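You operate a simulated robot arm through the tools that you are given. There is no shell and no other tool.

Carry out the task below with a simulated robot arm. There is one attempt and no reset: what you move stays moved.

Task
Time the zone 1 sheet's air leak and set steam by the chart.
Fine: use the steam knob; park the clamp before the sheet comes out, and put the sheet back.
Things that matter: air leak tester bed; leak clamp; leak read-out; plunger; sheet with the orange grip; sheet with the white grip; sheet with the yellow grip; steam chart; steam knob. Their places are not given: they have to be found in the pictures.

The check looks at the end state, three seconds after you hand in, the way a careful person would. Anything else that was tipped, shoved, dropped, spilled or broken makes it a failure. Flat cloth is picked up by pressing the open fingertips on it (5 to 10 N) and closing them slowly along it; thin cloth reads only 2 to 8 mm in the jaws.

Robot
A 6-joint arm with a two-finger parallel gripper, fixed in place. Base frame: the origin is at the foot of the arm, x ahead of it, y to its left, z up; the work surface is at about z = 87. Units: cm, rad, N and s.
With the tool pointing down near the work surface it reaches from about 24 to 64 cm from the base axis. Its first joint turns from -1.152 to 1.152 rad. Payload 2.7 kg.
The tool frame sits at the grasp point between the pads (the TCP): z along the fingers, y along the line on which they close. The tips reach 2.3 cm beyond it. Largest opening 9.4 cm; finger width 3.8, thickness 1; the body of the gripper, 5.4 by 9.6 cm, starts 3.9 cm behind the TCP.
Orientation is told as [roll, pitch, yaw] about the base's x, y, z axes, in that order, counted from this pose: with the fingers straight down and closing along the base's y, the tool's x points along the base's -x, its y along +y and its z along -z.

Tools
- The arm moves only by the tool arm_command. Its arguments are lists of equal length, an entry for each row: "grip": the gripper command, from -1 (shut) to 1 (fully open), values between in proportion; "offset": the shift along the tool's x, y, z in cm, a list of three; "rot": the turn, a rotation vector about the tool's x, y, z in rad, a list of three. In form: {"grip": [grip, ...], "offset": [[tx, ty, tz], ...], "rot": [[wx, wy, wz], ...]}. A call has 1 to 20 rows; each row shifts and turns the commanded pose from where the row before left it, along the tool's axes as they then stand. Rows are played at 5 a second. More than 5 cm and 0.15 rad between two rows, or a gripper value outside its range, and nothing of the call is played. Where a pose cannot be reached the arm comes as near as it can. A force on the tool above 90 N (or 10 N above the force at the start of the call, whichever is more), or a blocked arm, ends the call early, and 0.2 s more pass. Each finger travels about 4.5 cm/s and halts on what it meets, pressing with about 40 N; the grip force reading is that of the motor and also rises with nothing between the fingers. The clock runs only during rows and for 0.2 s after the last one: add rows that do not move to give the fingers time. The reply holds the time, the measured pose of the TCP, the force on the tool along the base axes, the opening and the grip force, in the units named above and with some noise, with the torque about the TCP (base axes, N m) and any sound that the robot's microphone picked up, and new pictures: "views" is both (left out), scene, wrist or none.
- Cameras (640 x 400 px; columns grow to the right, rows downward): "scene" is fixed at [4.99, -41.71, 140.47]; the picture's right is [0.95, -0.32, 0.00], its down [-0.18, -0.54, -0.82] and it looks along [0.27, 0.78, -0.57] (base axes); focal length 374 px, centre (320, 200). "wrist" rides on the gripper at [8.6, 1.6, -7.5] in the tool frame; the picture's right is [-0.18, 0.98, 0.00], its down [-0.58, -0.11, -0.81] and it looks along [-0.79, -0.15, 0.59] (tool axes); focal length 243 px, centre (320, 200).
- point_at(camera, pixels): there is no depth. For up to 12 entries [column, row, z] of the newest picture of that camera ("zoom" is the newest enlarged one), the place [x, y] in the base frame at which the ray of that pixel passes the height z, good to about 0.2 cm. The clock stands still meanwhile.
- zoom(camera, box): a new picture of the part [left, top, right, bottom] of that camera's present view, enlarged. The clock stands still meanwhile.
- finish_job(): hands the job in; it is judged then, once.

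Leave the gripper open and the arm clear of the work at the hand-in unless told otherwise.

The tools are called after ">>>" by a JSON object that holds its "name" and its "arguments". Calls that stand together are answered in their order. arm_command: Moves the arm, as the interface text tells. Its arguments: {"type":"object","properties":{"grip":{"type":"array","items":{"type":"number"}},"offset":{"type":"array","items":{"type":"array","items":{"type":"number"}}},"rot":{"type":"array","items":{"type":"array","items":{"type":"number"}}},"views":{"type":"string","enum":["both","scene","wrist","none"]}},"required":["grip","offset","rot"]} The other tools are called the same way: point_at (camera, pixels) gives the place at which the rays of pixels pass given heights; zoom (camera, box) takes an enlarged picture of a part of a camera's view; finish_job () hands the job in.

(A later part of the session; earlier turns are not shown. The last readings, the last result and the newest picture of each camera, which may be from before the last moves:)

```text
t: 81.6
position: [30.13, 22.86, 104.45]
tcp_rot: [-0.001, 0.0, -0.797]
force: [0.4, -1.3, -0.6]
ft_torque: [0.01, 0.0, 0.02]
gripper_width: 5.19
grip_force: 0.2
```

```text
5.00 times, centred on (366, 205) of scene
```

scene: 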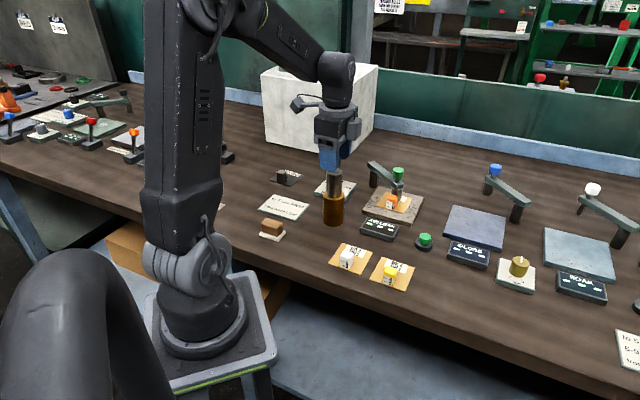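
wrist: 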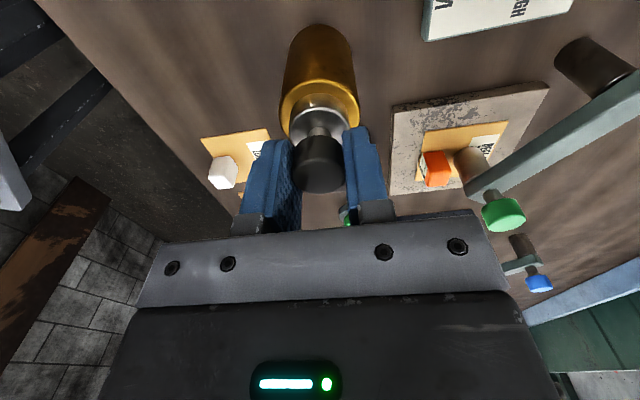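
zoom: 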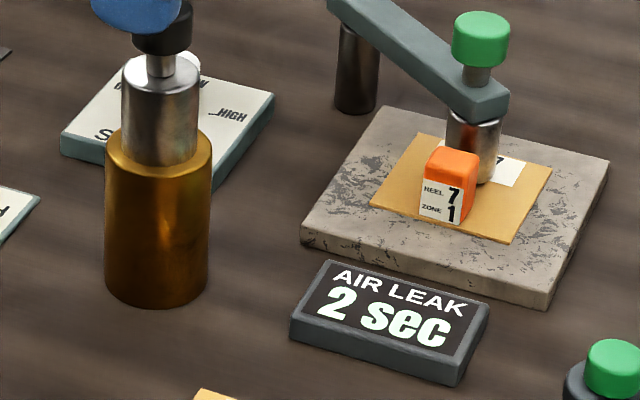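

The timer has started by itself as the plunger passes a mark: 0, 1, 2 sec. I'll keep watching without touching anything until it stops.

>>> {"name": "arm_command", "arguments": {"grip": [0.1, 0.1, 0.1, 0.1], "offset": [[0, 0, 0], [0, 0, 0], [0, 0, 0], [0, 0, 0]], "rot": [[0, 0, 0], [0, 0, 0], [0, 0, 0], [0, 0, 0]], "views": "none"}}

>>> {"name": "zoom", "arguments": {"camera": "scene", "box": [310, 165, 422, 245]}}

>>> {"name": "arm_command", "arguments": {"grip": [0.1, 0.1, 0.1, 0.1], "offset": [[0, 0, 0], [0, 0, 0], [0, 0, 0], [0, 0, 0]], "rot": [[0, 0, 0], [0, 0, 0], [0, 0, 0], [0, 0, 0]], "views": "none"}}

>>> {"name": "zoom", "arguments": {"camera": "scene", "box": [310, 165, 422, 245]}}

>>> {"name": "arm_command", "arguments": {"grip": [0.1, 0.1, 0.1, 0.1], "offset": [[0, 0, 0], [0, 0, 0], [0, 0, 0], [0, 0, 0]], "rot": [[0, 0, 0], [0, 0, 0], [0, 0, 0], [0, 0, 0]], "views": "none"}}

>>> {"name": "zoom", "arguments": {"camera": "scene", "box": [310, 165, 422, 245]}}

>>> {"name": "arm_command", "arguments": {"grip": [0.1, 0.1, 0.1, 0.1], "offset": [[0, 0, 0], [0, 0, 0], [0, 0, 0], [0, 0, 0]], "rot": [[0, 0, 0], [0, 0, 0], [0, 0, 0], [0, 0, 0]], "views": "none"}}

>>> {"name": "zoom", "arguments": {"camera": "scene", "box": [310, 165, 422, 245]}}

>>> {"name": "arm_command", "arguments": {"grip": [0.1, 0.1, 0.1, 0.1], "offset": [[0, 0, 0], [0, 0, 0], [0, 0, 0], [0, 0, 0]], "rot": [[0, 0, 0], [0, 0, 0], [0, 0, 0], [0, 0, 0]], "views": "none"}}

>>> {"name": "zoom", "arguments": {"camera": "scene", "box": [310, 165, 422, 245]}}

>>> {"name": "arm_command", "arguments": {"grip": [0.1, 0.1, 0.1, 0.1], "offset": [[0, 0, 0], [0, 0, 0], [0, 0, 0], [0, 0, 0]], "rot": [[0, 0, 0], [0, 0, 0], [0, 0, 0], [0, 0, 0]], "views": "none"}}

>>> {"name": "zoom", "arguments": {"camera": "scene", "box": [310, 165, 422, 245]}}

```text
t: 82.6
position: [30.11, 22.81, 104.37]
tcp_rot: [0.0, 0.0, -0.798]
force: [0.6, 0.2, -0.6]
ft_torque: [0.01, 0.02, -0.01]
gripper_width: 5.15
grip_force: 0.0
```

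```text
5.00 times, centred on (366, 205) of scene
```

zoom: 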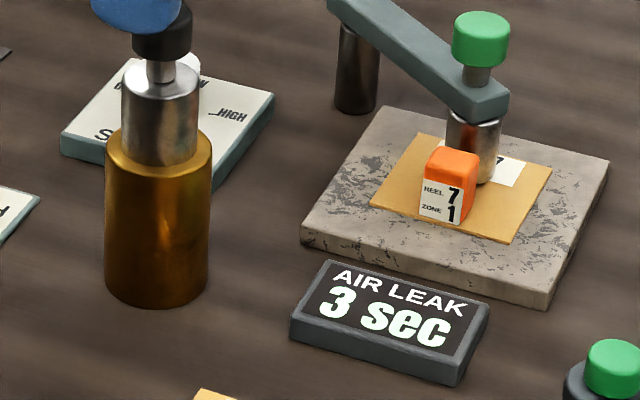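

```text
t: 83.6
position: [30.21, 22.89, 104.43]
tcp_rot: [-0.001, 0.0, -0.798]
force: [-0.9, -0.6, 0.1]
ft_torque: [0.02, -0.03, 0.0]
gripper_width: 5.19
grip_force: 0.0
```

```text
5.00 times, centred on (366, 205) of scene
```

zoom: 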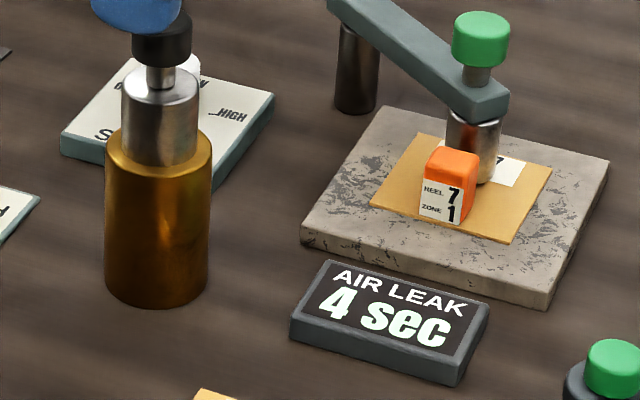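

```text
t: 84.6
position: [30.17, 22.91, 104.5]
tcp_rot: [0.0, 0.0, -0.797]
force: [0.9, 0.0, 0.1]
ft_torque: [-0.01, 0.01, 0.02]
gripper_width: 5.17
grip_force: 0.1
```

```text
5.00 times, centred on (366, 205) of scene
```

zoom: 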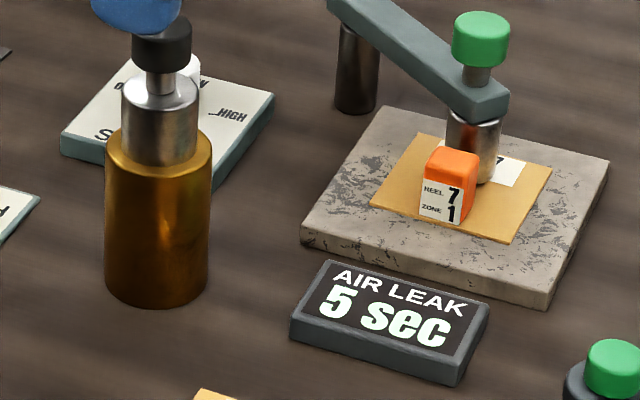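

```text
t: 85.6
position: [30.24, 22.83, 104.48]
tcp_rot: [0.0, -0.001, -0.795]
force: [0.2, -0.4, 0.3]
ft_torque: [0.0, 0.03, -0.01]
gripper_width: 5.16
grip_force: 0.0
```

```text
5.00 times, centred on (366, 205) of scene
```

zoom: 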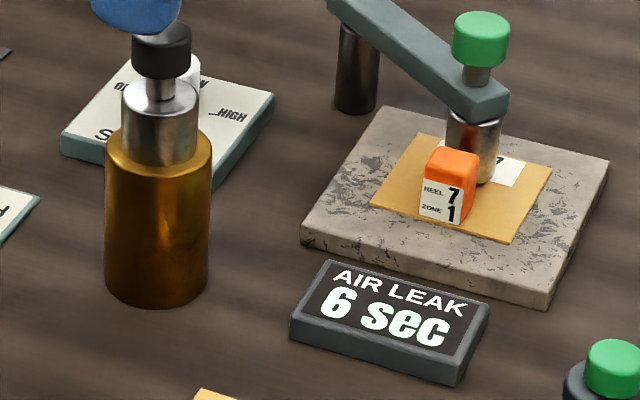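

```text
t: 86.6
position: [30.23, 22.84, 104.39]
tcp_rot: [0.0, 0.0, -0.798]
force: [0.4, -0.3, 0.3]
ft_torque: [-0.01, 0.02, -0.03]
gripper_width: 5.2
grip_force: 0.1
```

```text
5.00 times, centred on (366, 205) of scene
```

zoom: 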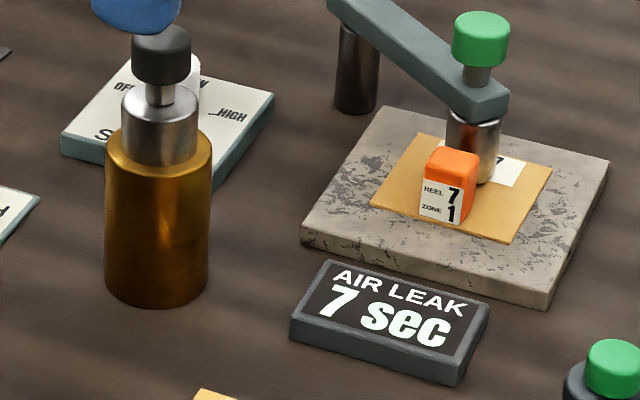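

```text
t: 87.6
position: [30.18, 22.89, 104.45]
tcp_rot: [-0.001, -0.001, -0.798]
force: [-0.1, 0.1, 0.4]
ft_torque: [-0.02, -0.01, 0.03]
gripper_width: 5.19
grip_force: 0.0
```

```text
5.00 times, centred on (366, 205) of scene
```

zoom: 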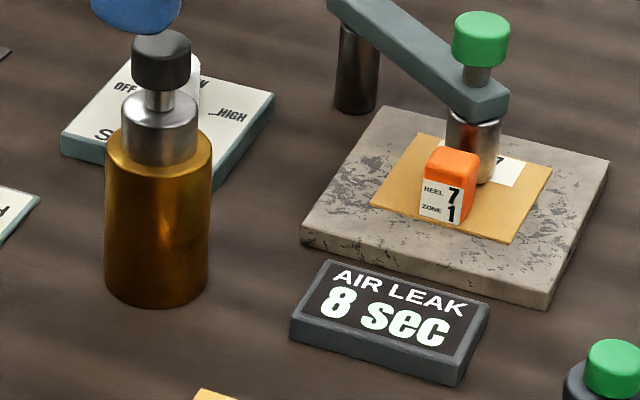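

The read-out says 8 sec and is still counting as the plunger keeps sinking. I'll wait for it to settle.

>>> {"name": "arm_command", "arguments": {"grip": [0.1, 0.1, 0.1, 0.1], "offset": [[0, 0, 0], [0, 0, 0], [0, 0, 0], [0, 0, 0]], "rot": [[0, 0, 0], [0, 0, 0], [0, 0, 0], [0, 0, 0]], "views": "none"}}

>>> {"name": "zoom", "arguments": {"camera": "scene", "box": [310, 165, 422, 245]}}

>>> {"name": "arm_command", "arguments": {"grip": [0.1, 0.1, 0.1, 0.1], "offset": [[0, 0, 0], [0, 0, 0], [0, 0, 0], [0, 0, 0]], "rot": [[0, 0, 0], [0, 0, 0], [0, 0, 0], [0, 0, 0]], "views": "none"}}

>>> {"name": "zoom", "arguments": {"camera": "scene", "box": [310, 165, 422, 245]}}

>>> {"name": "arm_command", "arguments": {"grip": [0.1, 0.1, 0.1, 0.1], "offset": [[0, 0, 0], [0, 0, 0], [0, 0, 0], [0, 0, 0]], "rot": [[0, 0, 0], [0, 0, 0], [0, 0, 0], [0, 0, 0]], "views": "none"}}

>>> {"name": "zoom", "arguments": {"camera": "scene", "box": [310, 165, 422, 245]}}

>>> {"name": "arm_command", "arguments": {"grip": [0.1, 0.1, 0.1, 0.1], "offset": [[0, 0, 0], [0, 0, 0], [0, 0, 0], [0, 0, 0]], "rot": [[0, 0, 0], [0, 0, 0], [0, 0, 0], [0, 0, 0]], "views": "none"}}

>>> {"name": "zoom", "arguments": {"camera": "scene", "box": [310, 165, 422, 245]}}

>>> {"name": "arm_command", "arguments": {"grip": [0.1, 0.1, 0.1, 0.1], "offset": [[0, 0, 0], [0, 0, 0], [0, 0, 0], [0, 0, 0]], "rot": [[0, 0, 0], [0, 0, 0], [0, 0, 0], [0, 0, 0]], "views": "none"}}

>>> {"name": "zoom", "arguments": {"camera": "scene", "box": [310, 165, 422, 245]}}

>>> {"name": "arm_command", "arguments": {"grip": [0.1, 0.1, 0.1, 0.1], "offset": [[0, 0, 0], [0, 0, 0], [0, 0, 0], [0, 0, 0]], "rot": [[0, 0, 0], [0, 0, 0], [0, 0, 0], [0, 0, 0]], "views": "none"}}

>>> {"name": "zoom", "arguments": {"camera": "scene", "box": [310, 165, 422, 245]}}

```text
t: 88.6
position: [30.15, 22.88, 104.48]
tcp_rot: [-0.001, 0.0, -0.797]
force: [0.2, -0.1, -0.2]
ft_torque: [-0.04, -0.04, -0.01]
gripper_width: 5.17
grip_force: 0.1
```

```text
5.00 times, centred on (366, 205) of scene
```

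zoom: 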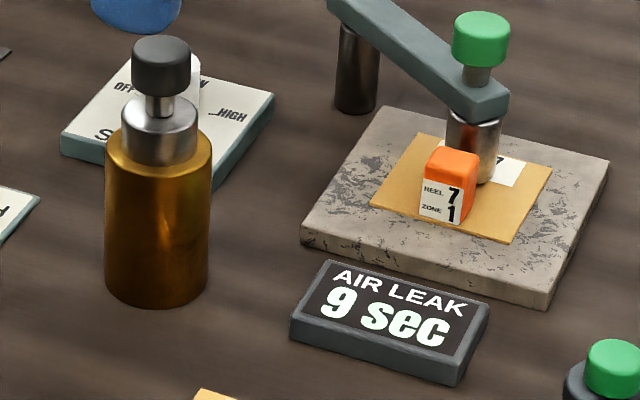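

```text
t: 89.6
position: [30.12, 22.85, 104.4]
tcp_rot: [0.0, 0.0, -0.796]
force: [0.8, 0.4, -0.3]
ft_torque: [0.01, -0.03, 0.0]
gripper_width: 5.2
grip_force: 0.2
```

```text
5.00 times, centred on (366, 205) of scene
```

zoom: 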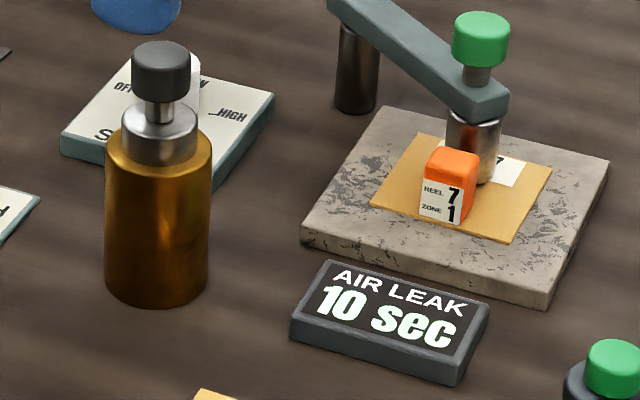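

```text
t: 90.6
position: [30.26, 22.79, 104.41]
tcp_rot: [-0.001, 0.001, -0.796]
force: [-0.3, -0.7, 0.5]
ft_torque: [0.0, 0.02, -0.01]
gripper_width: 5.17
grip_force: 0.1
```

```text
5.00 times, centred on (366, 205) of scene
```

zoom: 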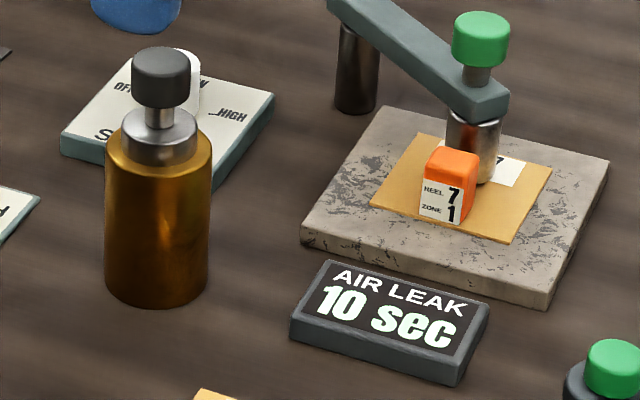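

```text
t: 91.6
position: [30.18, 22.84, 104.37]
tcp_rot: [0.0, 0.0, -0.797]
force: [0.3, 0.3, 0.7]
ft_torque: [0.0, -0.05, -0.02]
gripper_width: 5.15
grip_force: 0.0
```

```text
5.00 times, centred on (366, 205) of scene
```

zoom: 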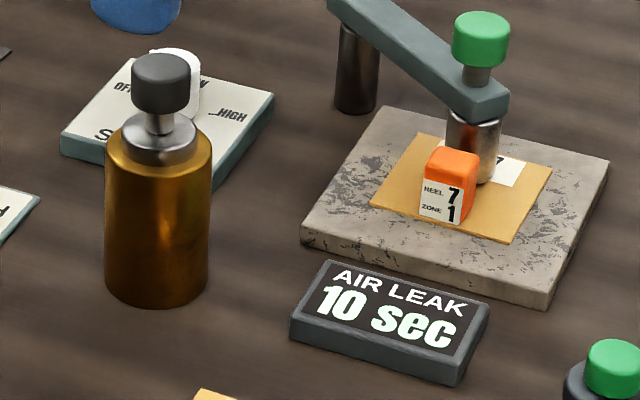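

```text
t: 92.6
position: [30.18, 22.84, 104.45]
tcp_rot: [-0.001, 0.0, -0.798]
force: [0.2, -0.3, -0.3]
ft_torque: [0.05, 0.01, 0.0]
gripper_width: 5.18
grip_force: 0.1
```

```text
5.00 times, centred on (366, 205) of scene
```

zoom: 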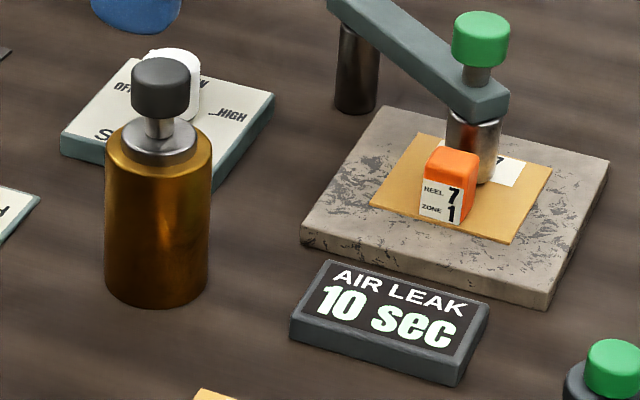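

```text
t: 93.6
position: [30.2, 22.81, 104.37]
tcp_rot: [-0.001, 0.0, -0.798]
force: [0.3, 0.2, 0.9]
ft_torque: [0.02, 0.0, 0.03]
gripper_width: 5.15
grip_force: 0.0
```

```text
5.00 times, centred on (366, 205) of scene
```

zoom: 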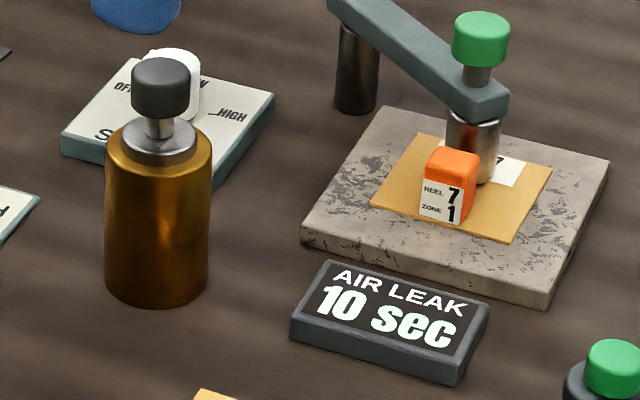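

The read-out has settled at 10 sec and the plunger is at rest. By the chart ("to 7 sec HIGH, from 8 sec LOW") that means LOW. The clamp must be parked before the sheet comes out, so I'll return above the clamp arm.

>>> {"name": "arm_command", "arguments": {"grip": [0.1, 0.1, 0.1, 0.1, 0.1, 0.0, -0.1, -0.2, -0.3, -0.3, -0.3], "offset": [[0, 0, -2], [-1.65, 3.945, 0], [-1.65, 3.945, 0], [-1.65, 3.945, 0], [-1.65, 3.945, 0], [0, 0, 0], [0, 0, 0], [0, 0, 0], [0, 0, 0], [0, 0, 4], [0, 0, 4]], "rot": [[0, 0, 0], [0, 0, 0], [0, 0, 0], [0, 0, 0], [0, 0, 0], [0, 0, 0.122], [0, 0, 0.122], [0, 0, 0.122], [0, 0, 0.122], [0, 0, 0.122], [0, 0, 0]]}}

>>> {"name": "zoom", "arguments": {"camera": "wrist", "box": [220, 0, 420, 200]}}

```text
t: 96.0
position: [46.1, 29.18, 98.43]
tcp_rot: [0.0, -0.001, -1.409]
force: [0.3, -0.9, 0.2]
ft_torque: [0.02, 0.02, 0.0]
gripper_width: 3.28
grip_force: 0.0
```

scene: 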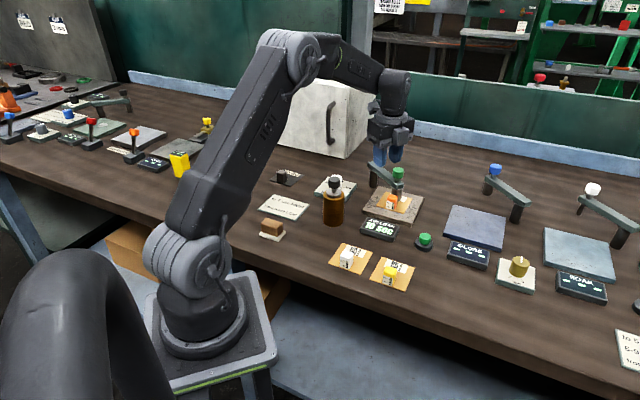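
wrist: 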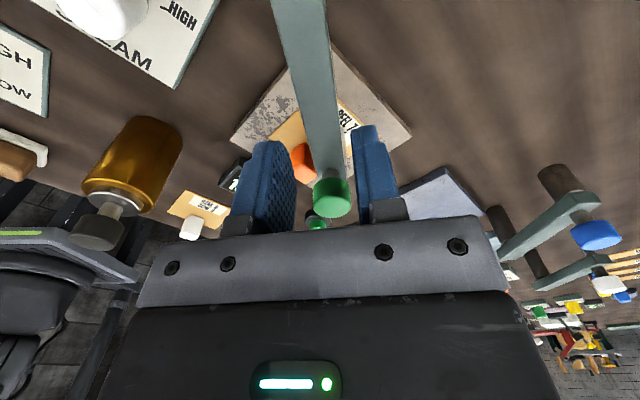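

```text
2.00 times, centred on (320, 100) of wrist
```

zoom: 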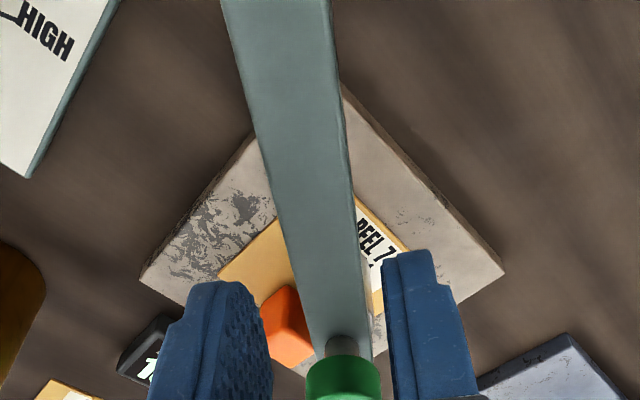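

The alignment matches the earlier pass. I'll lower onto the arm and swing the clamp out to its parked stop.

>>> {"name": "arm_command", "arguments": {"grip": [-0.3, -0.3, -0.3, -0.3, -0.3, -0.3, -0.3, -0.3, -0.3, -0.3, -0.3, -0.3, -0.3, -0.3, -0.3, -0.3], "offset": [[0, 0, 2.2], [0, 0, 2], [0, 0, 0], [0.04, 0.62, 0], [0.04, 0.62, 0], [0.04, 0.62, 0], [0.04, 0.62, 0], [0.04, 0.62, 0], [0.04, 0.62, 0], [0.04, 0.62, 0], [0.04, 0.62, 0], [0.04, 0.62, 0], [0.04, 0.62, 0], [0.03, 0.48, 0], [0.03, 0.32, 0], [0, 0, 0]], "rot": [[0, 0, 0], [0, 0, 0], [0, 0, 0], [0, 0, -0.13], [0, 0, -0.13], [0, 0, -0.13], [0, 0, -0.13], [0, 0, -0.13], [0, 0, -0.13], [0, 0, -0.13], [0, 0, -0.13], [0, 0, -0.13], [0, 0, -0.13], [0, 0, -0.1], [0, 0, -0.07], [0, 0, 0]]}}

>>> {"name": "zoom", "arguments": {"camera": "scene", "box": [340, 130, 436, 190]}}

>>> {"name": "zoom", "arguments": {"camera": "scene", "box": [340, 180, 436, 240]}}

```text
t: 99.4
position: [50.09, 34.11, 94.22]
tcp_rot: [0.0, 0.002, 0.064]
force: [-1.5, -3.5, 1.1]
ft_torque: [-0.04, 0.04, -0.07]
gripper_width: 3.43
grip_force: 1.8
```

scene: 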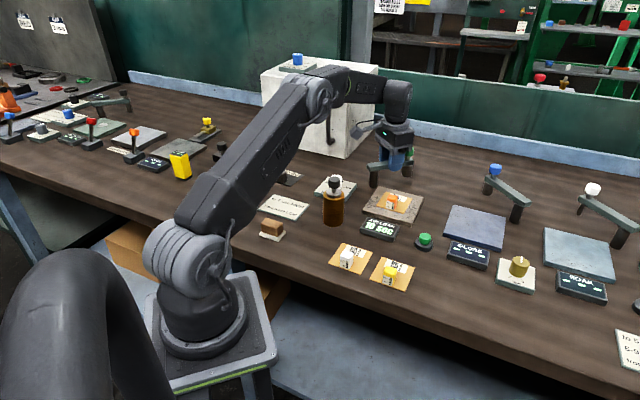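
wrist: 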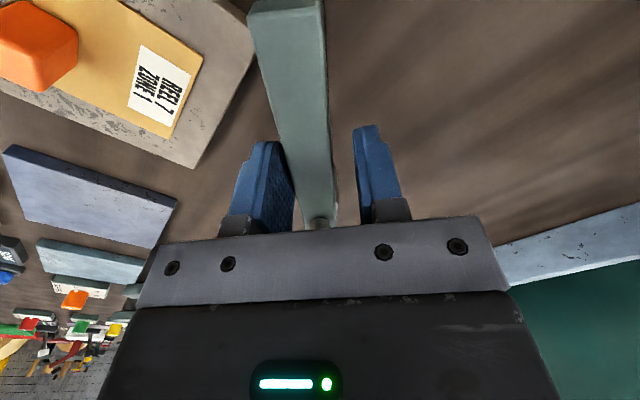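

```text
6.67 times, centred on (388, 160) of scene
```

zoom: 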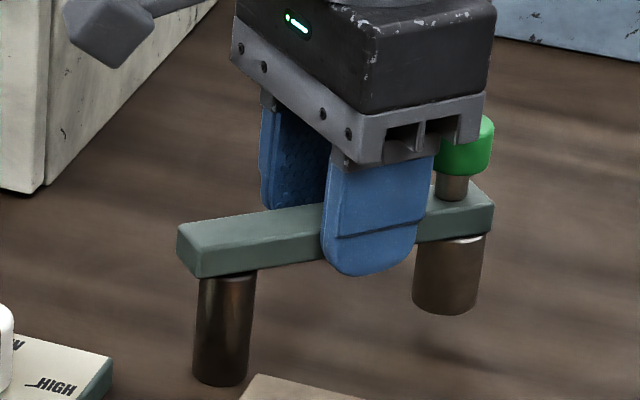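

```text
6.67 times, centred on (388, 210) of scene
```

zoom: 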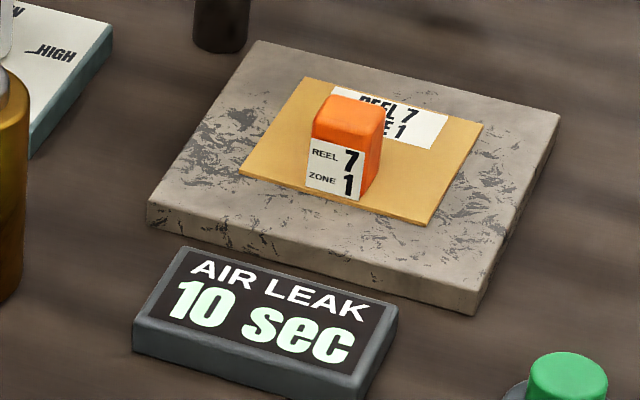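

The clamp is parked, the reading still shows 10 sec, and the sheet is undisturbed. I'll rise and go back to the orange block.

>>> {"name": "arm_command", "arguments": {"grip": [-0.3, -0.3, -0.2, 0.0, 0.1, 0.1, 0.1, 0.1, 0.1, 0.1, 0.1, 0.1, 0.1, 0.1, 0.1], "offset": [[0, -0.35, 0], [0, 0, -3], [0, 0, -4], [0, 0, -3], [0, 0, 0], [0, 0, 0], [0, 0, 0], [0, 0, 0], [0, 0, 0], [0, 0, 0], [-1.42, -4.053, 0], [-1.42, -4.053, 0], [-1.42, -4.053, 0], [0, 0, 4], [0, 0, 3]], "rot": [[0, 0, 0], [0, 0, 0], [0, 0, 0], [0, 0, 0.125], [0, 0, 0.125], [0, 0, 0.125], [0, 0, 0.125], [0, 0, 0.125], [0, 0, 0.125], [0, 0, 0.13], [0, 0, 0], [0, 0, 0], [0, 0, 0], [0, 0, 0], [0, 0, 0]]}}

>>> {"name": "zoom", "arguments": {"camera": "wrist", "box": [240, 30, 400, 130]}}

```text
t: 102.6
position: [44.07, 22.29, 97.22]
tcp_rot: [0.001, 0.001, -0.817]
force: [0.5, 0.5, -0.3]
ft_torque: [-0.03, 0.01, -0.02]
gripper_width: 5.16
grip_force: 0.1
```

scene: 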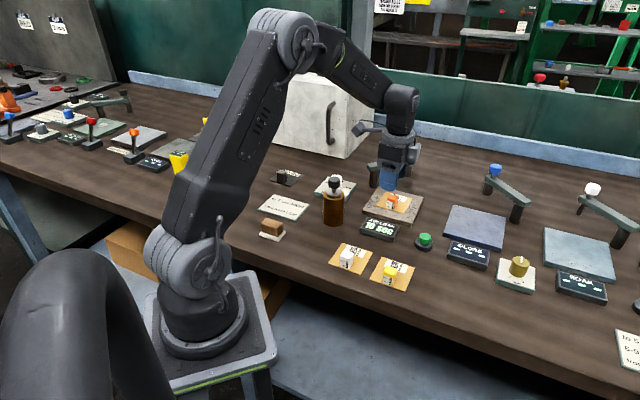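
wrist: 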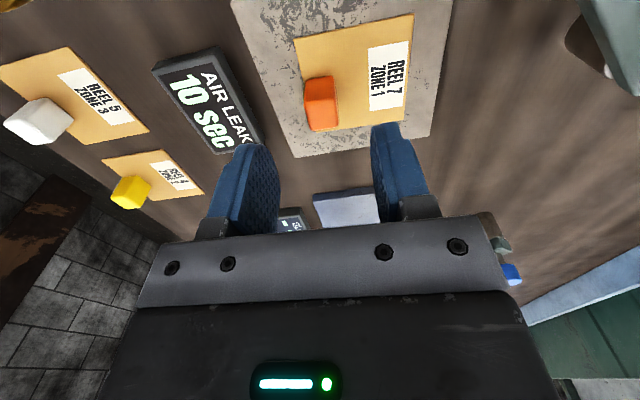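

```text
4.00 times, centred on (320, 80) of wrist
```

zoom: 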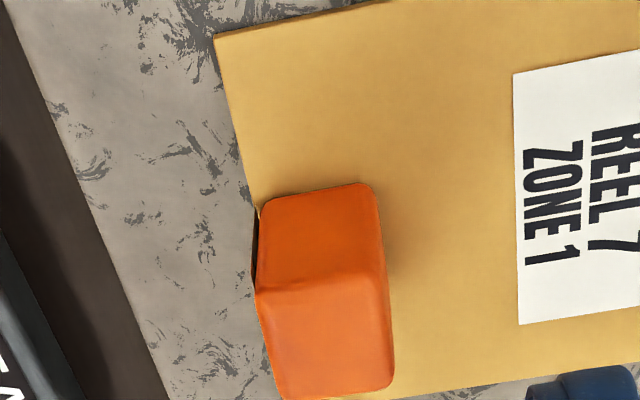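

The block is centred between the open fingers. I'll lower, close, and lift the sheet off the bed.

>>> {"name": "arm_command", "arguments": {"grip": [0.1, 0.1, 0.1, -0.2, -0.4, -0.55, -0.65, -0.8, -0.9, -0.9, -0.9, -0.9, -0.9, -0.9], "offset": [[0, 0, 3], [0, 0, 2.6], [0, 0, 0], [0, 0, 0], [0, 0, 0], [0, 0, 0], [0, 0, 0], [0, 0, 0], [0, 0, 0], [0, 0, -1], [0, 0, -2], [0, 0, -3], [0, 0, -3], [0, 0, 0]], "rot": [[0, 0, 0], [0, 0, 0], [0, 0, 0], [0, 0, 0], [0, 0, 0], [0, 0, 0], [0, 0, 0], [0, 0, 0], [0, 0, 0], [0, 0, 0], [0, 0, 0], [0, 0, 0], [0, 0, 0], [0, 0, 0]]}}

```text
t: 105.6
position: [44.14, 22.25, 100.71]
tcp_rot: [0.001, -0.003, -0.817]
force: [0.3, -0.1, -0.3]
ft_torque: [0.03, 0.03, 0.01]
gripper_width: 1.9
grip_force: 39.7
```

scene: 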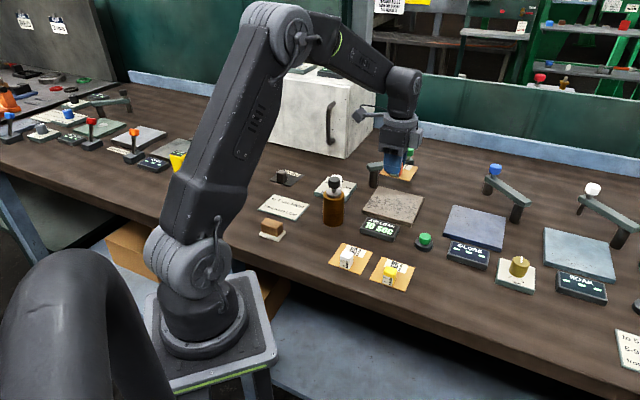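
wrist: 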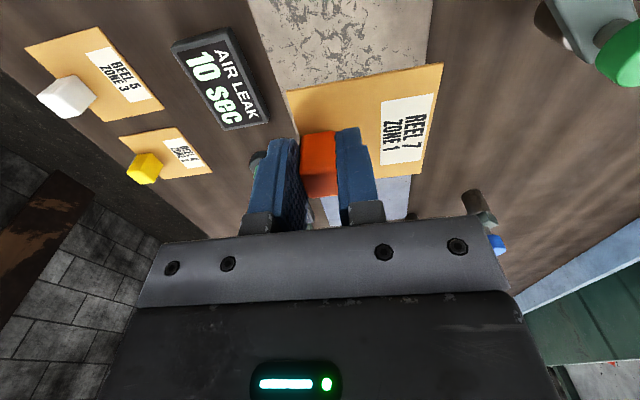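

The sheet is off the bed and held level. I'll carry it back to its original spot near (42.2, -6.1), allowing about 0.4 cm for the slightly different grip I can see on the block.

>>> {"name": "arm_command", "arguments": {"grip": [-0.9, -0.9, -0.9, -0.9, -0.9, -0.9, -0.9, -0.9, -0.9, -0.9, -0.9], "offset": [[-2.714, -2.972, 0], [-2.714, -2.972, 0], [-2.714, -2.972, 0], [-2.714, -2.972, 0], [-2.714, -2.972, 0], [-2.714, -2.972, 0], [-2.714, -2.972, 0], [0, 0, 3], [0, 0, 3], [0, 0, 2.5], [0, 0, 0]], "rot": [[0, 0, 0], [0, 0, 0], [0, 0, 0], [0, 0, 0], [0, 0, 0], [0, 0, 0], [0, 0, 0], [0, 0, 0], [0, 0, 0], [0, 0, 0], [0, 0, 0]]}}

>>> {"name": "zoom", "arguments": {"camera": "wrist", "box": [240, 0, 480, 200]}}

>>> {"name": "zoom", "arguments": {"camera": "scene", "box": [415, 265, 495, 315]}}

```text
t: 108.0
position: [42.07, -5.7, 91.91]
tcp_rot: [0.0, 0.0, -0.816]
force: [0.0, -0.3, -0.9]
ft_torque: [-0.03, 0.0, 0.04]
gripper_width: 1.89
grip_force: 39.9
```

scene: 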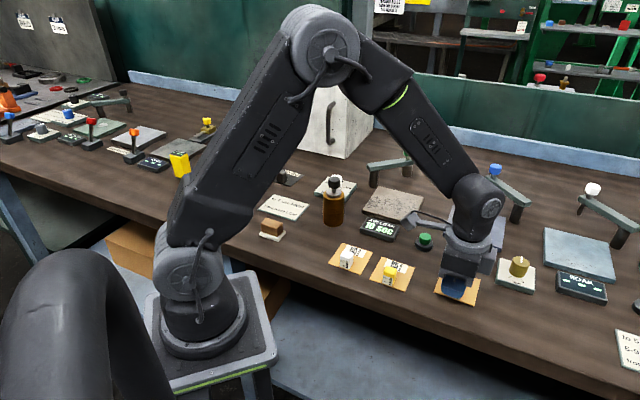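
wrist: 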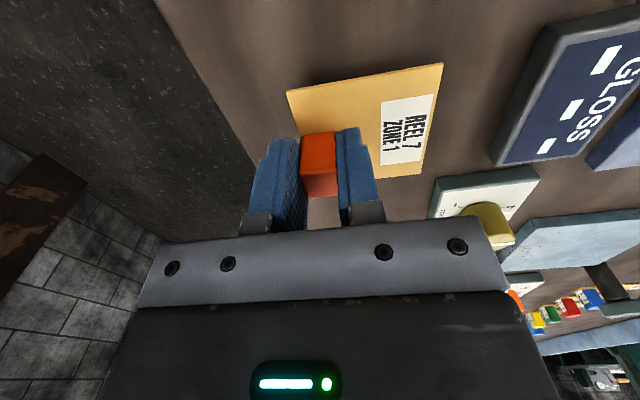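

```text
2.00 times, centred on (360, 100) of wrist
```

zoom: 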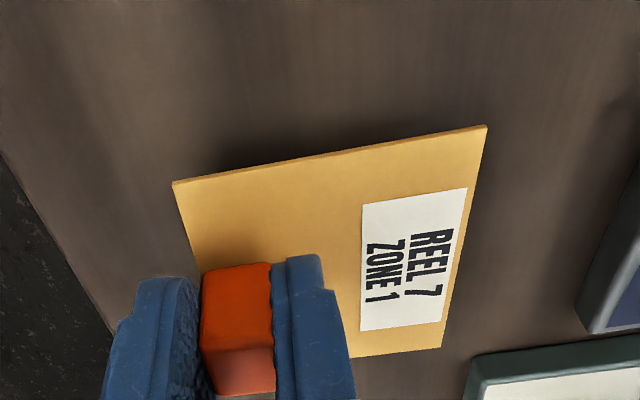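

```text
8.00 times, centred on (455, 290) of scene
```

zoom: 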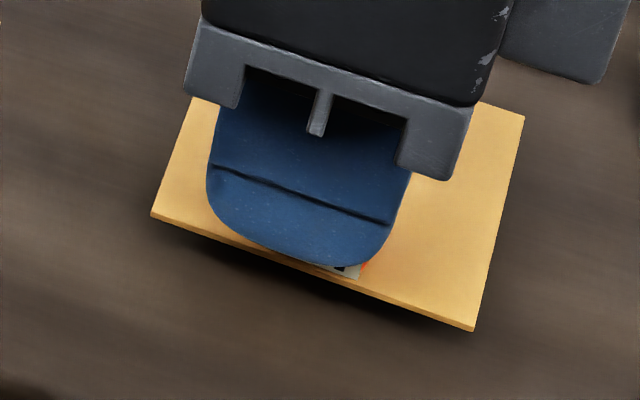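

I'll compare the sheet corners now, allowing for the roughly 1.6 cm it still hovers, with its original corners from the first pictures.

>>> {"name": "point_at", "arguments": {"camera": "zoom", "pixels": [[152, 214, 88.9], [475, 329, 88.9], [525, 115, 88.9]]}}

>>> {"name": "point_at", "arguments": {"camera": "scene", "pixels": [[441, 272.25, 87.2], [478.1, 284.75, 87.2], [471.9, 311.2, 87.2], [432.1, 297, 87.2]]}}

>>> {"name": "point_at", "arguments": {"camera": "wrist", "pixels": [[286.5, 91, 88.9], [443.5, 63, 88.9], [420.5, 174, 88.9]]}}

```text
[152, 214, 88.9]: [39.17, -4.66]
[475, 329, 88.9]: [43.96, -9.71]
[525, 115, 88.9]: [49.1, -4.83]
```

```text
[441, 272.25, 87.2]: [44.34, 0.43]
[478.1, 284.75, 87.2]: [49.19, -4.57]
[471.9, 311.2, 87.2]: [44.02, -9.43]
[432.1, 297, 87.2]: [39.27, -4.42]
```

```text
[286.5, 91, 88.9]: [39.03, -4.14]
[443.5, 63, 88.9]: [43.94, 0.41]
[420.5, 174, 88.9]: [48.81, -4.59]
```

The sheet is within about 0.2 cm of its original corners. I'll make a small correction and lower gently to the table.

>>> {"name": "arm_command", "arguments": {"grip": [-0.9, -0.9, -0.9, -0.9], "offset": [[0, 0.12, 0.7], [0, 0, 0.6], [0, 0, 0.2], [0, 0, 0]], "rot": [[0, 0, 0], [0, 0, 0], [0, 0, 0], [0, 0, 0]], "views": "none"}}

>>> {"name": "arm_command", "arguments": {"grip": [-0.9, -0.9, -0.9], "offset": [[0, 0, 0.08], [0, 0, 0.06], [0, 0, 0]], "rot": [[0, 0, 0], [0, 0, 0], [0, 0, 0]], "views": "scene"}}

>>> {"name": "zoom", "arguments": {"camera": "scene", "box": [415, 265, 495, 315]}}

```text
t: 109.0
position: [41.95, -5.64, 90.57]
tcp_rot: [0.0, 0.0, -0.816]
force: [0.2, -0.7, -0.7]
ft_torque: [-0.04, -0.01, -0.02]
gripper_width: 1.87
grip_force: 40.4
```

```text
t: 109.8
position: [42.05, -5.62, 90.49]
tcp_rot: [-0.002, 0.0, -0.819]
force: [-0.5, 0.5, 2.5]
ft_torque: [-0.05, 0.01, 0.01]
gripper_width: 1.89
grip_force: 39.9
```

scene: 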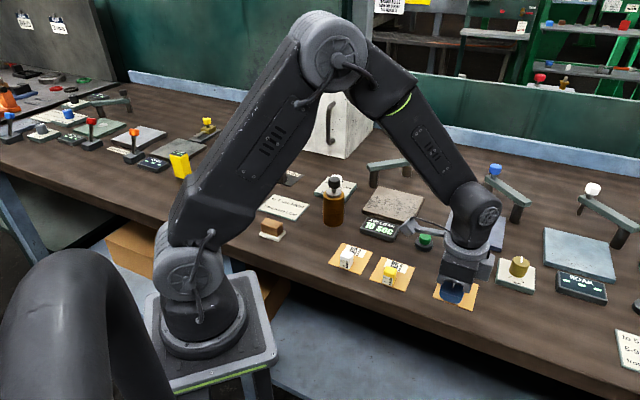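

```text
8.00 times, centred on (455, 290) of scene
```

zoom: 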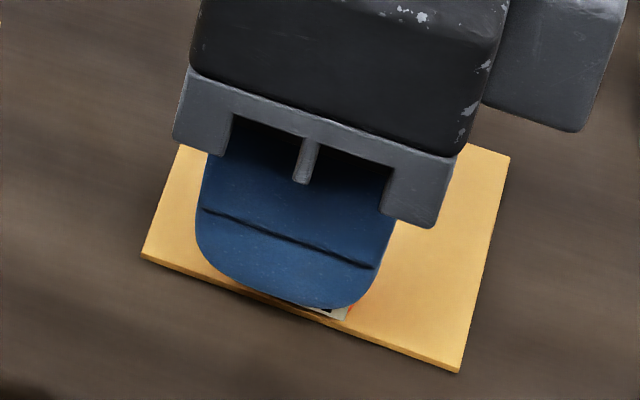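

The sheet is in contact at 2.5 N, and its corners match the original zoom picture to within a pixel. I'll open slowly and rise straight up.

>>> {"name": "arm_command", "arguments": {"grip": [-0.9, -0.55, -0.4, -0.2, 0.0, 0.1, 0.1, 0.1, 0.1, 0.1, 0.1], "offset": [[0, 0, 0.03], [0, 0, 0], [0, 0, 0], [0, 0, 0], [0, 0, 0], [0, 0, 0], [0, 0, -1.5], [0, 0, -3], [0, 0, -4.5], [0, 0, -4.5], [0, 0, -4]], "rot": [[0, 0, 0], [0, 0, 0], [0, 0, 0], [0, 0, 0], [0, 0, 0], [0, 0, 0], [0, 0, 0], [0, 0, 0], [0, 0, 0], [0, 0, 0], [0, 0, 0]]}}

>>> {"name": "zoom", "arguments": {"camera": "scene", "box": [415, 265, 495, 315]}}

```text
t: 112.2
position: [42.1, -5.52, 107.85]
tcp_rot: [0.001, 0.0, -0.815]
force: [-0.4, -0.2, -0.1]
ft_torque: [-0.04, 0.01, 0.0]
gripper_width: 5.18
grip_force: 0.1
```

scene: 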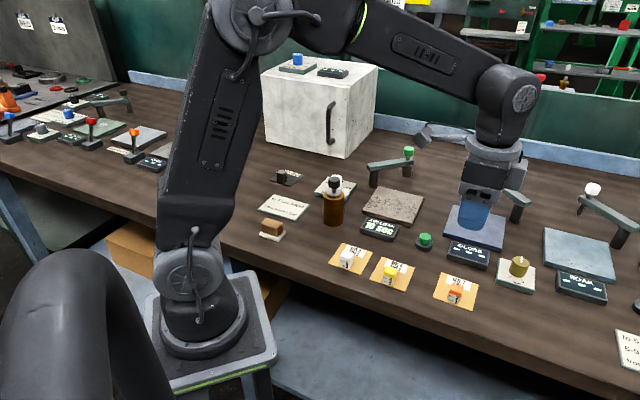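
wrist: 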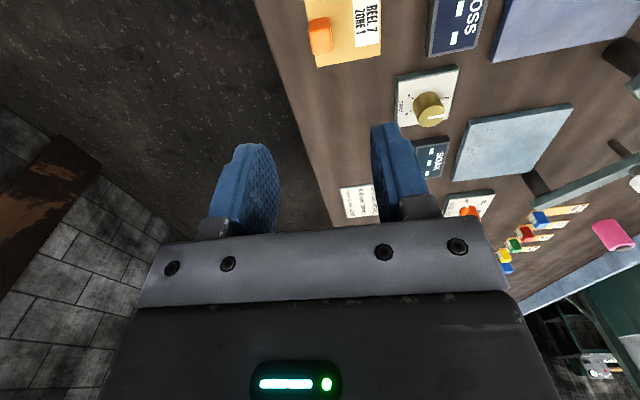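

```text
8.00 times, centred on (455, 290) of scene
```

zoom: 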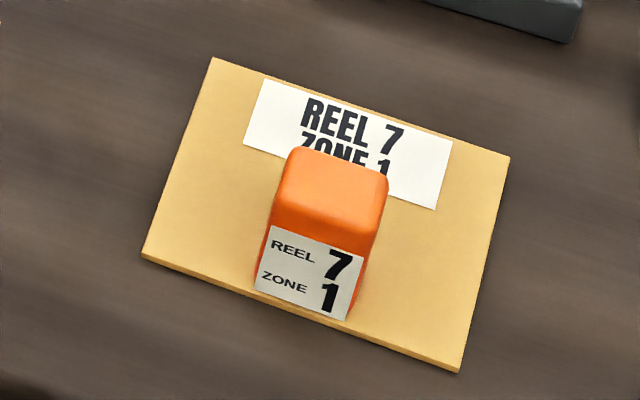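

The sheet is back where it started, with corners and label as in the first picture. Now I'll turn to yaw 0 and fly high to the steam panel for a close look at the knob and its marks.

>>> {"name": "arm_command", "arguments": {"grip": [0.1, 0.1, 0.1, 0.1, 0.1, 0.1, 0.1, 0.1, 0.1, 0.1, 0.1, 0.1, 0.1, 0.1, 0.1, 0.1], "offset": [[0, 0, 0], [0, 0, 0], [0, 0, 0], [0, 0, 0], [0, 0, 0], [0, 0, 0], [1.14, 4.56, 0], [1.14, 4.56, 0], [1.14, 4.56, 0], [1.14, 4.56, 0], [1.14, 4.56, 0], [1.14, 4.56, 0], [1.14, 4.56, 0], [1.14, 4.56, 0], [0, 0, 3], [0, 0, 0]], "rot": [[0, 0, -0.136], [0, 0, -0.136], [0, 0, -0.136], [0, 0, -0.136], [0, 0, -0.136], [0, 0, -0.136], [0, 0, 0], [0, 0, 0], [0, 0, 0], [0, 0, 0], [0, 0, 0], [0, 0, 0], [0, 0, 0], [0, 0, 0], [0, 0, 0], [0, 0, 0]]}}

>>> {"name": "zoom", "arguments": {"camera": "wrist", "box": [270, 0, 470, 125]}}

```text
t: 115.6
position: [33.05, 30.87, 104.93]
tcp_rot: [-0.001, 0.002, -0.001]
force: [-0.1, 1.0, 0.0]
ft_torque: [0.0, -0.01, 0.02]
gripper_width: 5.14
grip_force: 0.1
```

scene: 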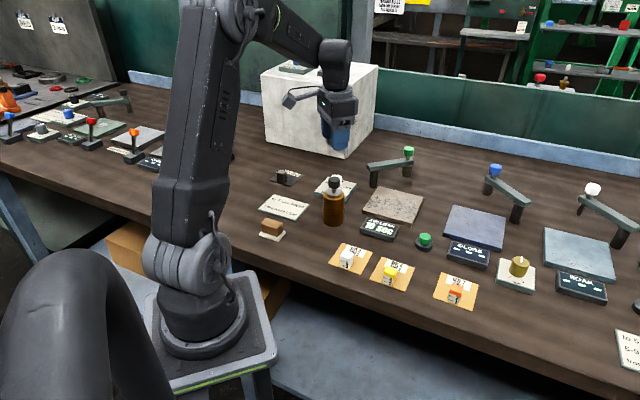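
wrist: 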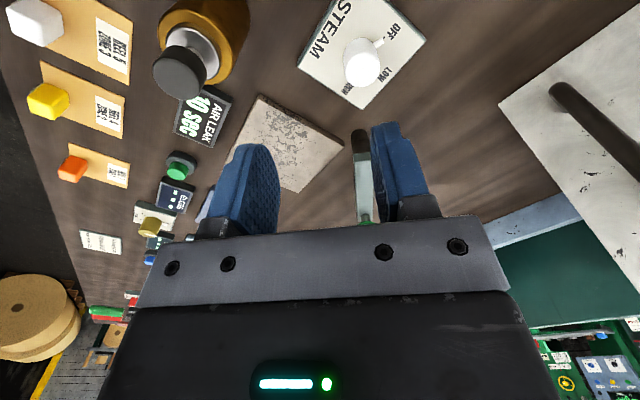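

```text
3.20 times, centred on (370, 62) of wrist
```

zoom: 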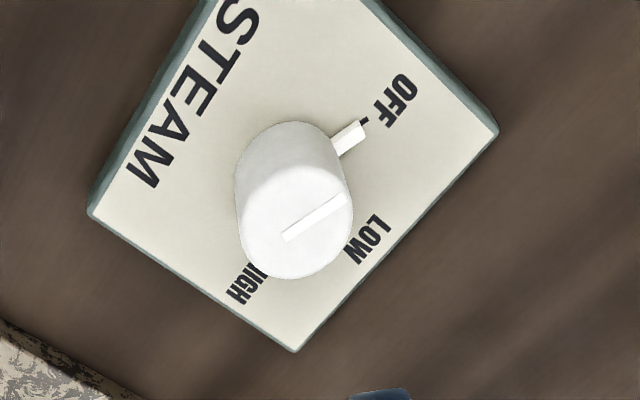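

The marks are clear: the pointer stub is on OFF, LOW is the next mark, and HIGH is after that. I'll get coordinates for the panel corners, the pointer, the labels and the knob top.

>>> {"name": "point_at", "arguments": {"camera": "zoom", "pixels": [[88, 212, 88.3], [497, 130, 88.3], [294, 350, 88.3], [348, 140, 88.5], [363, 122, 88.3], [400, 98, 88.3], [368, 238, 88.3], [246, 284, 88.3], [298, 222, 91], [298, 222, 90.5], [298, 222, 91.5]]}}

>>> {"name": "zoom", "arguments": {"camera": "scene", "box": [304, 165, 368, 205]}}

```text
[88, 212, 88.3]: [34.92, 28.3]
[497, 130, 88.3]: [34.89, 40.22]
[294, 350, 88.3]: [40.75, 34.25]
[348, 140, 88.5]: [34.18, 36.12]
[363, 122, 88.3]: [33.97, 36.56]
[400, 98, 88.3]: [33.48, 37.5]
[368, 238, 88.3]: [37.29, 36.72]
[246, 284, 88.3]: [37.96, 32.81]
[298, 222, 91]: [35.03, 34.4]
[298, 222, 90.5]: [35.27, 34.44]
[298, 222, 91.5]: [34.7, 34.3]
```

```text
10.00 times, centred on (336, 185) of scene
```

zoom: 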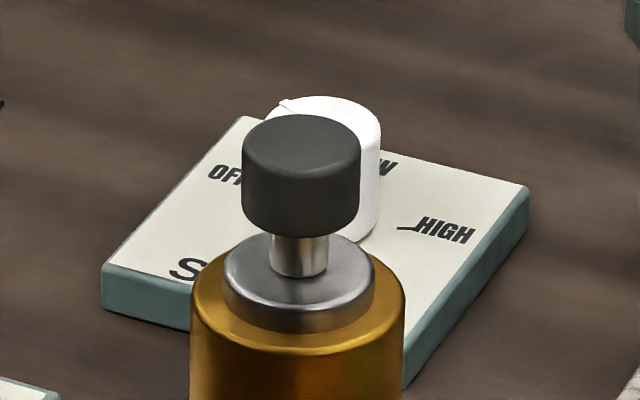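

The panel centre and knob centre are at about (34.9, 34.3), with the knob top near z 91.3 and about 3.1 cm across. The pointer is at about 112° (OFF), LOW is at about 45° and HIGH at about -24°, so I need to turn about 1.16 rad clockwise seen from above. I'll set yaw -0.6, which keeps the fingers off the pointer stub, and hover above the knob to check centring.

>>> {"name": "arm_command", "arguments": {"grip": [0.1, 0.1, 0.1, 0.1, 0.1, 0.1, 0.1, 0.1, 0.1], "offset": [[0, 0, 0], [0, 0, 0], [0, 0, 0], [0, 0, 0], [0, 0, 0], [0.4, 3.86, 0], [0, 0, 4], [0, 0, 3], [0, 0, 0]], "rot": [[0, 0, 0.12], [0, 0, 0.12], [0, 0, 0.12], [0, 0, 0.12], [0, 0, 0.12], [0, 0, 0], [0, 0, 0], [0, 0, 0], [0, 0, 0]]}}

>>> {"name": "zoom", "arguments": {"camera": "wrist", "box": [220, 0, 420, 150]}}

```text
t: 117.6
position: [34.88, 34.26, 97.89]
tcp_rot: [-0.001, 0.001, -0.603]
force: [0.1, 0.1, 0.8]
ft_torque: [-0.02, 0.02, 0.0]
gripper_width: 5.15
grip_force: 0.0
```

scene: 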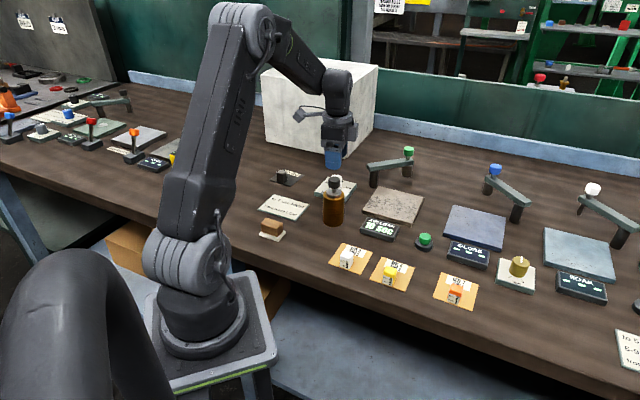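
wrist: 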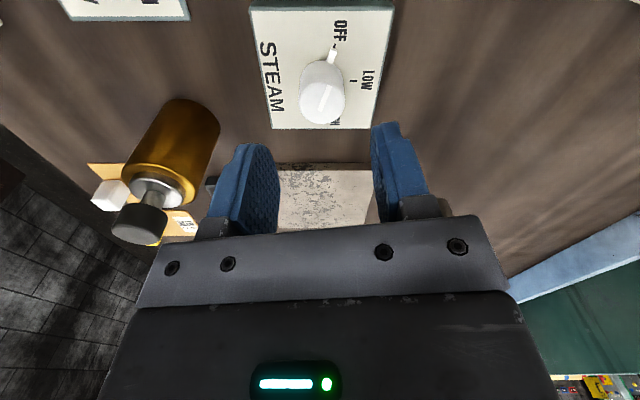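

```text
2.67 times, centred on (320, 75) of wrist
```

zoom: 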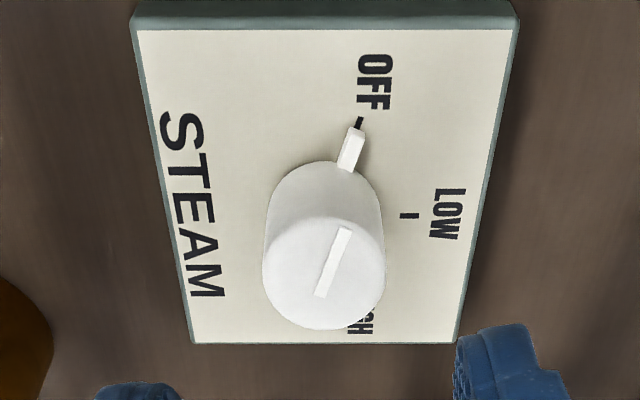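

Now the LOW tick mark shows beside the knob. I'll get exact coordinates of the ticks, the pointer and the knob top.

>>> {"name": "point_at", "arguments": {"camera": "zoom", "pixels": [[359, 122, 88.3], [401, 215, 88.3], [415, 215, 88.3], [357, 132, 88.5], [346, 166, 88.5], [323, 270, 91.3], [323, 270, 90.8], [137, 30, 88.3], [515, 30, 88.3], [456, 340, 88.3], [192, 342, 88.3], [323, 170, 88.4]]}}

```text
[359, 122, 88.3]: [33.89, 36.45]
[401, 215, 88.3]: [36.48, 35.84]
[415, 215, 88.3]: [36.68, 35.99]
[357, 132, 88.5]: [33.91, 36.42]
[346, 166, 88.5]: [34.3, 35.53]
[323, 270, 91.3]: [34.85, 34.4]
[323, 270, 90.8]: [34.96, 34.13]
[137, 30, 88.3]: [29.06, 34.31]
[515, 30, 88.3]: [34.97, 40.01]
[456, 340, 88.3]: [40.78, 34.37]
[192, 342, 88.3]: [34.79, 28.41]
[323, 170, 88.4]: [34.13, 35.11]
```

The pointer is at about 114.5° and the LOW tick at about 45.5° around the centre (34.92, 34.25), so the turn is about 1.2 rad clockwise. I'll turn 0.1 more for clearance from the stub, lower around the knob, and close gently.

>>> {"name": "arm_command", "arguments": {"grip": [0.1, 0.1, 0.1, 0.1, 0.1], "offset": [[0, 0, 1], [0, 0, 2], [0, 0, 2], [0, 0, 1.15], [0, 0, 0]], "rot": [[0, 0, 0.1], [0, 0, 0], [0, 0, 0], [0, 0, 0], [0, 0, 0]]}}

>>> {"name": "zoom", "arguments": {"camera": "wrist", "box": [220, 50, 420, 230]}}

```text
t: 118.8
position: [34.84, 34.3, 91.76]
tcp_rot: [-0.001, -0.001, -0.702]
force: [0.1, -0.5, -0.3]
ft_torque: [-0.03, -0.01, 0.01]
gripper_width: 5.16
grip_force: 0.1
```

scene: 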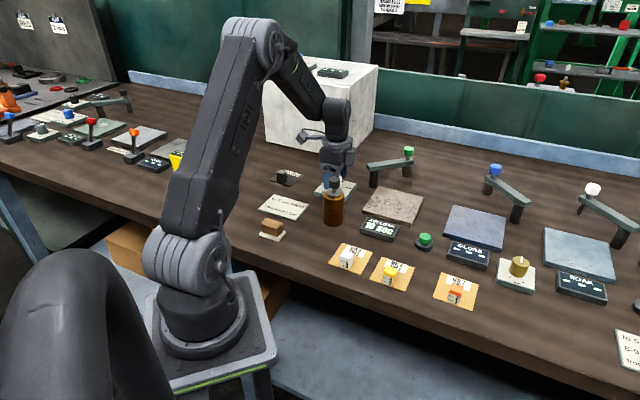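
wrist: 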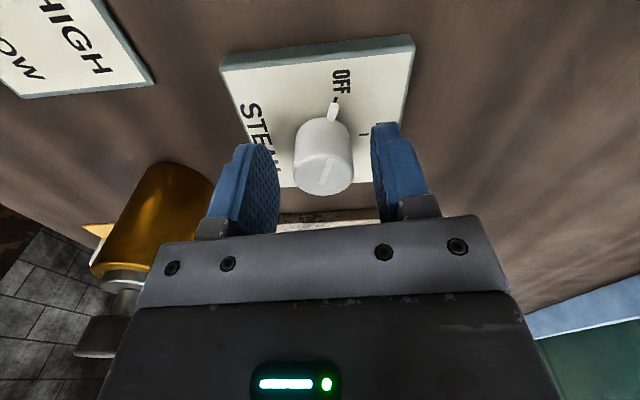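

```text
2.22 times, centred on (320, 140) of wrist
```

zoom: 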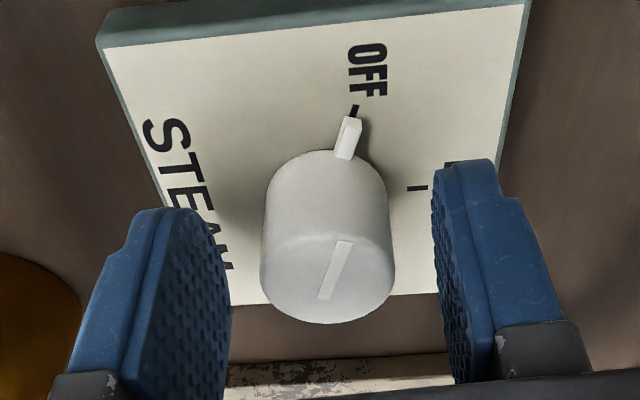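

The knob stands between the fingers and the stub is clear of both. I'll close on the knob.

>>> {"name": "arm_command", "arguments": {"grip": [-0.1, -0.25, -0.35, -0.45, -0.5, -0.5], "offset": [[0, 0, 0], [0, 0, 0], [0, 0, 0], [0, 0, 0], [0, 0, 0], [0, 0, 0]], "rot": [[0, 0, 0], [0, 0, 0], [0, 0, 0], [0, 0, 0], [0, 0, 0], [0, 0, 0]]}}

```text
t: 120.2
position: [34.79, 34.38, 91.87]
tcp_rot: [0.004, 0.001, -0.703]
force: [11.3, 12.6, -6.1]
ft_torque: [-0.02, 0.13, 0.0]
gripper_width: 2.98
grip_force: 44.6
```

scene: 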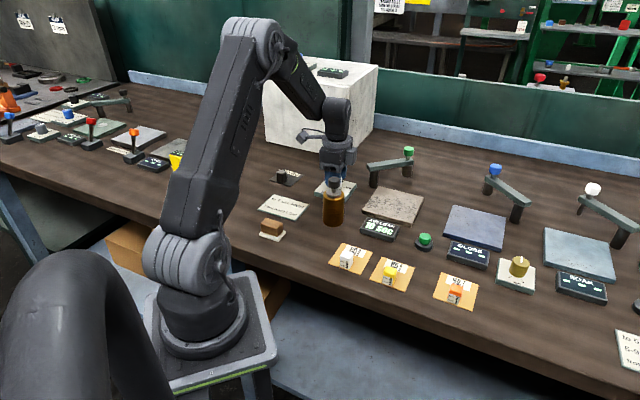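
wrist: 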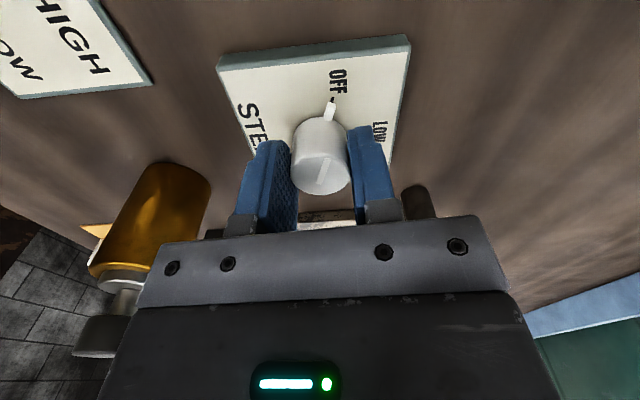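

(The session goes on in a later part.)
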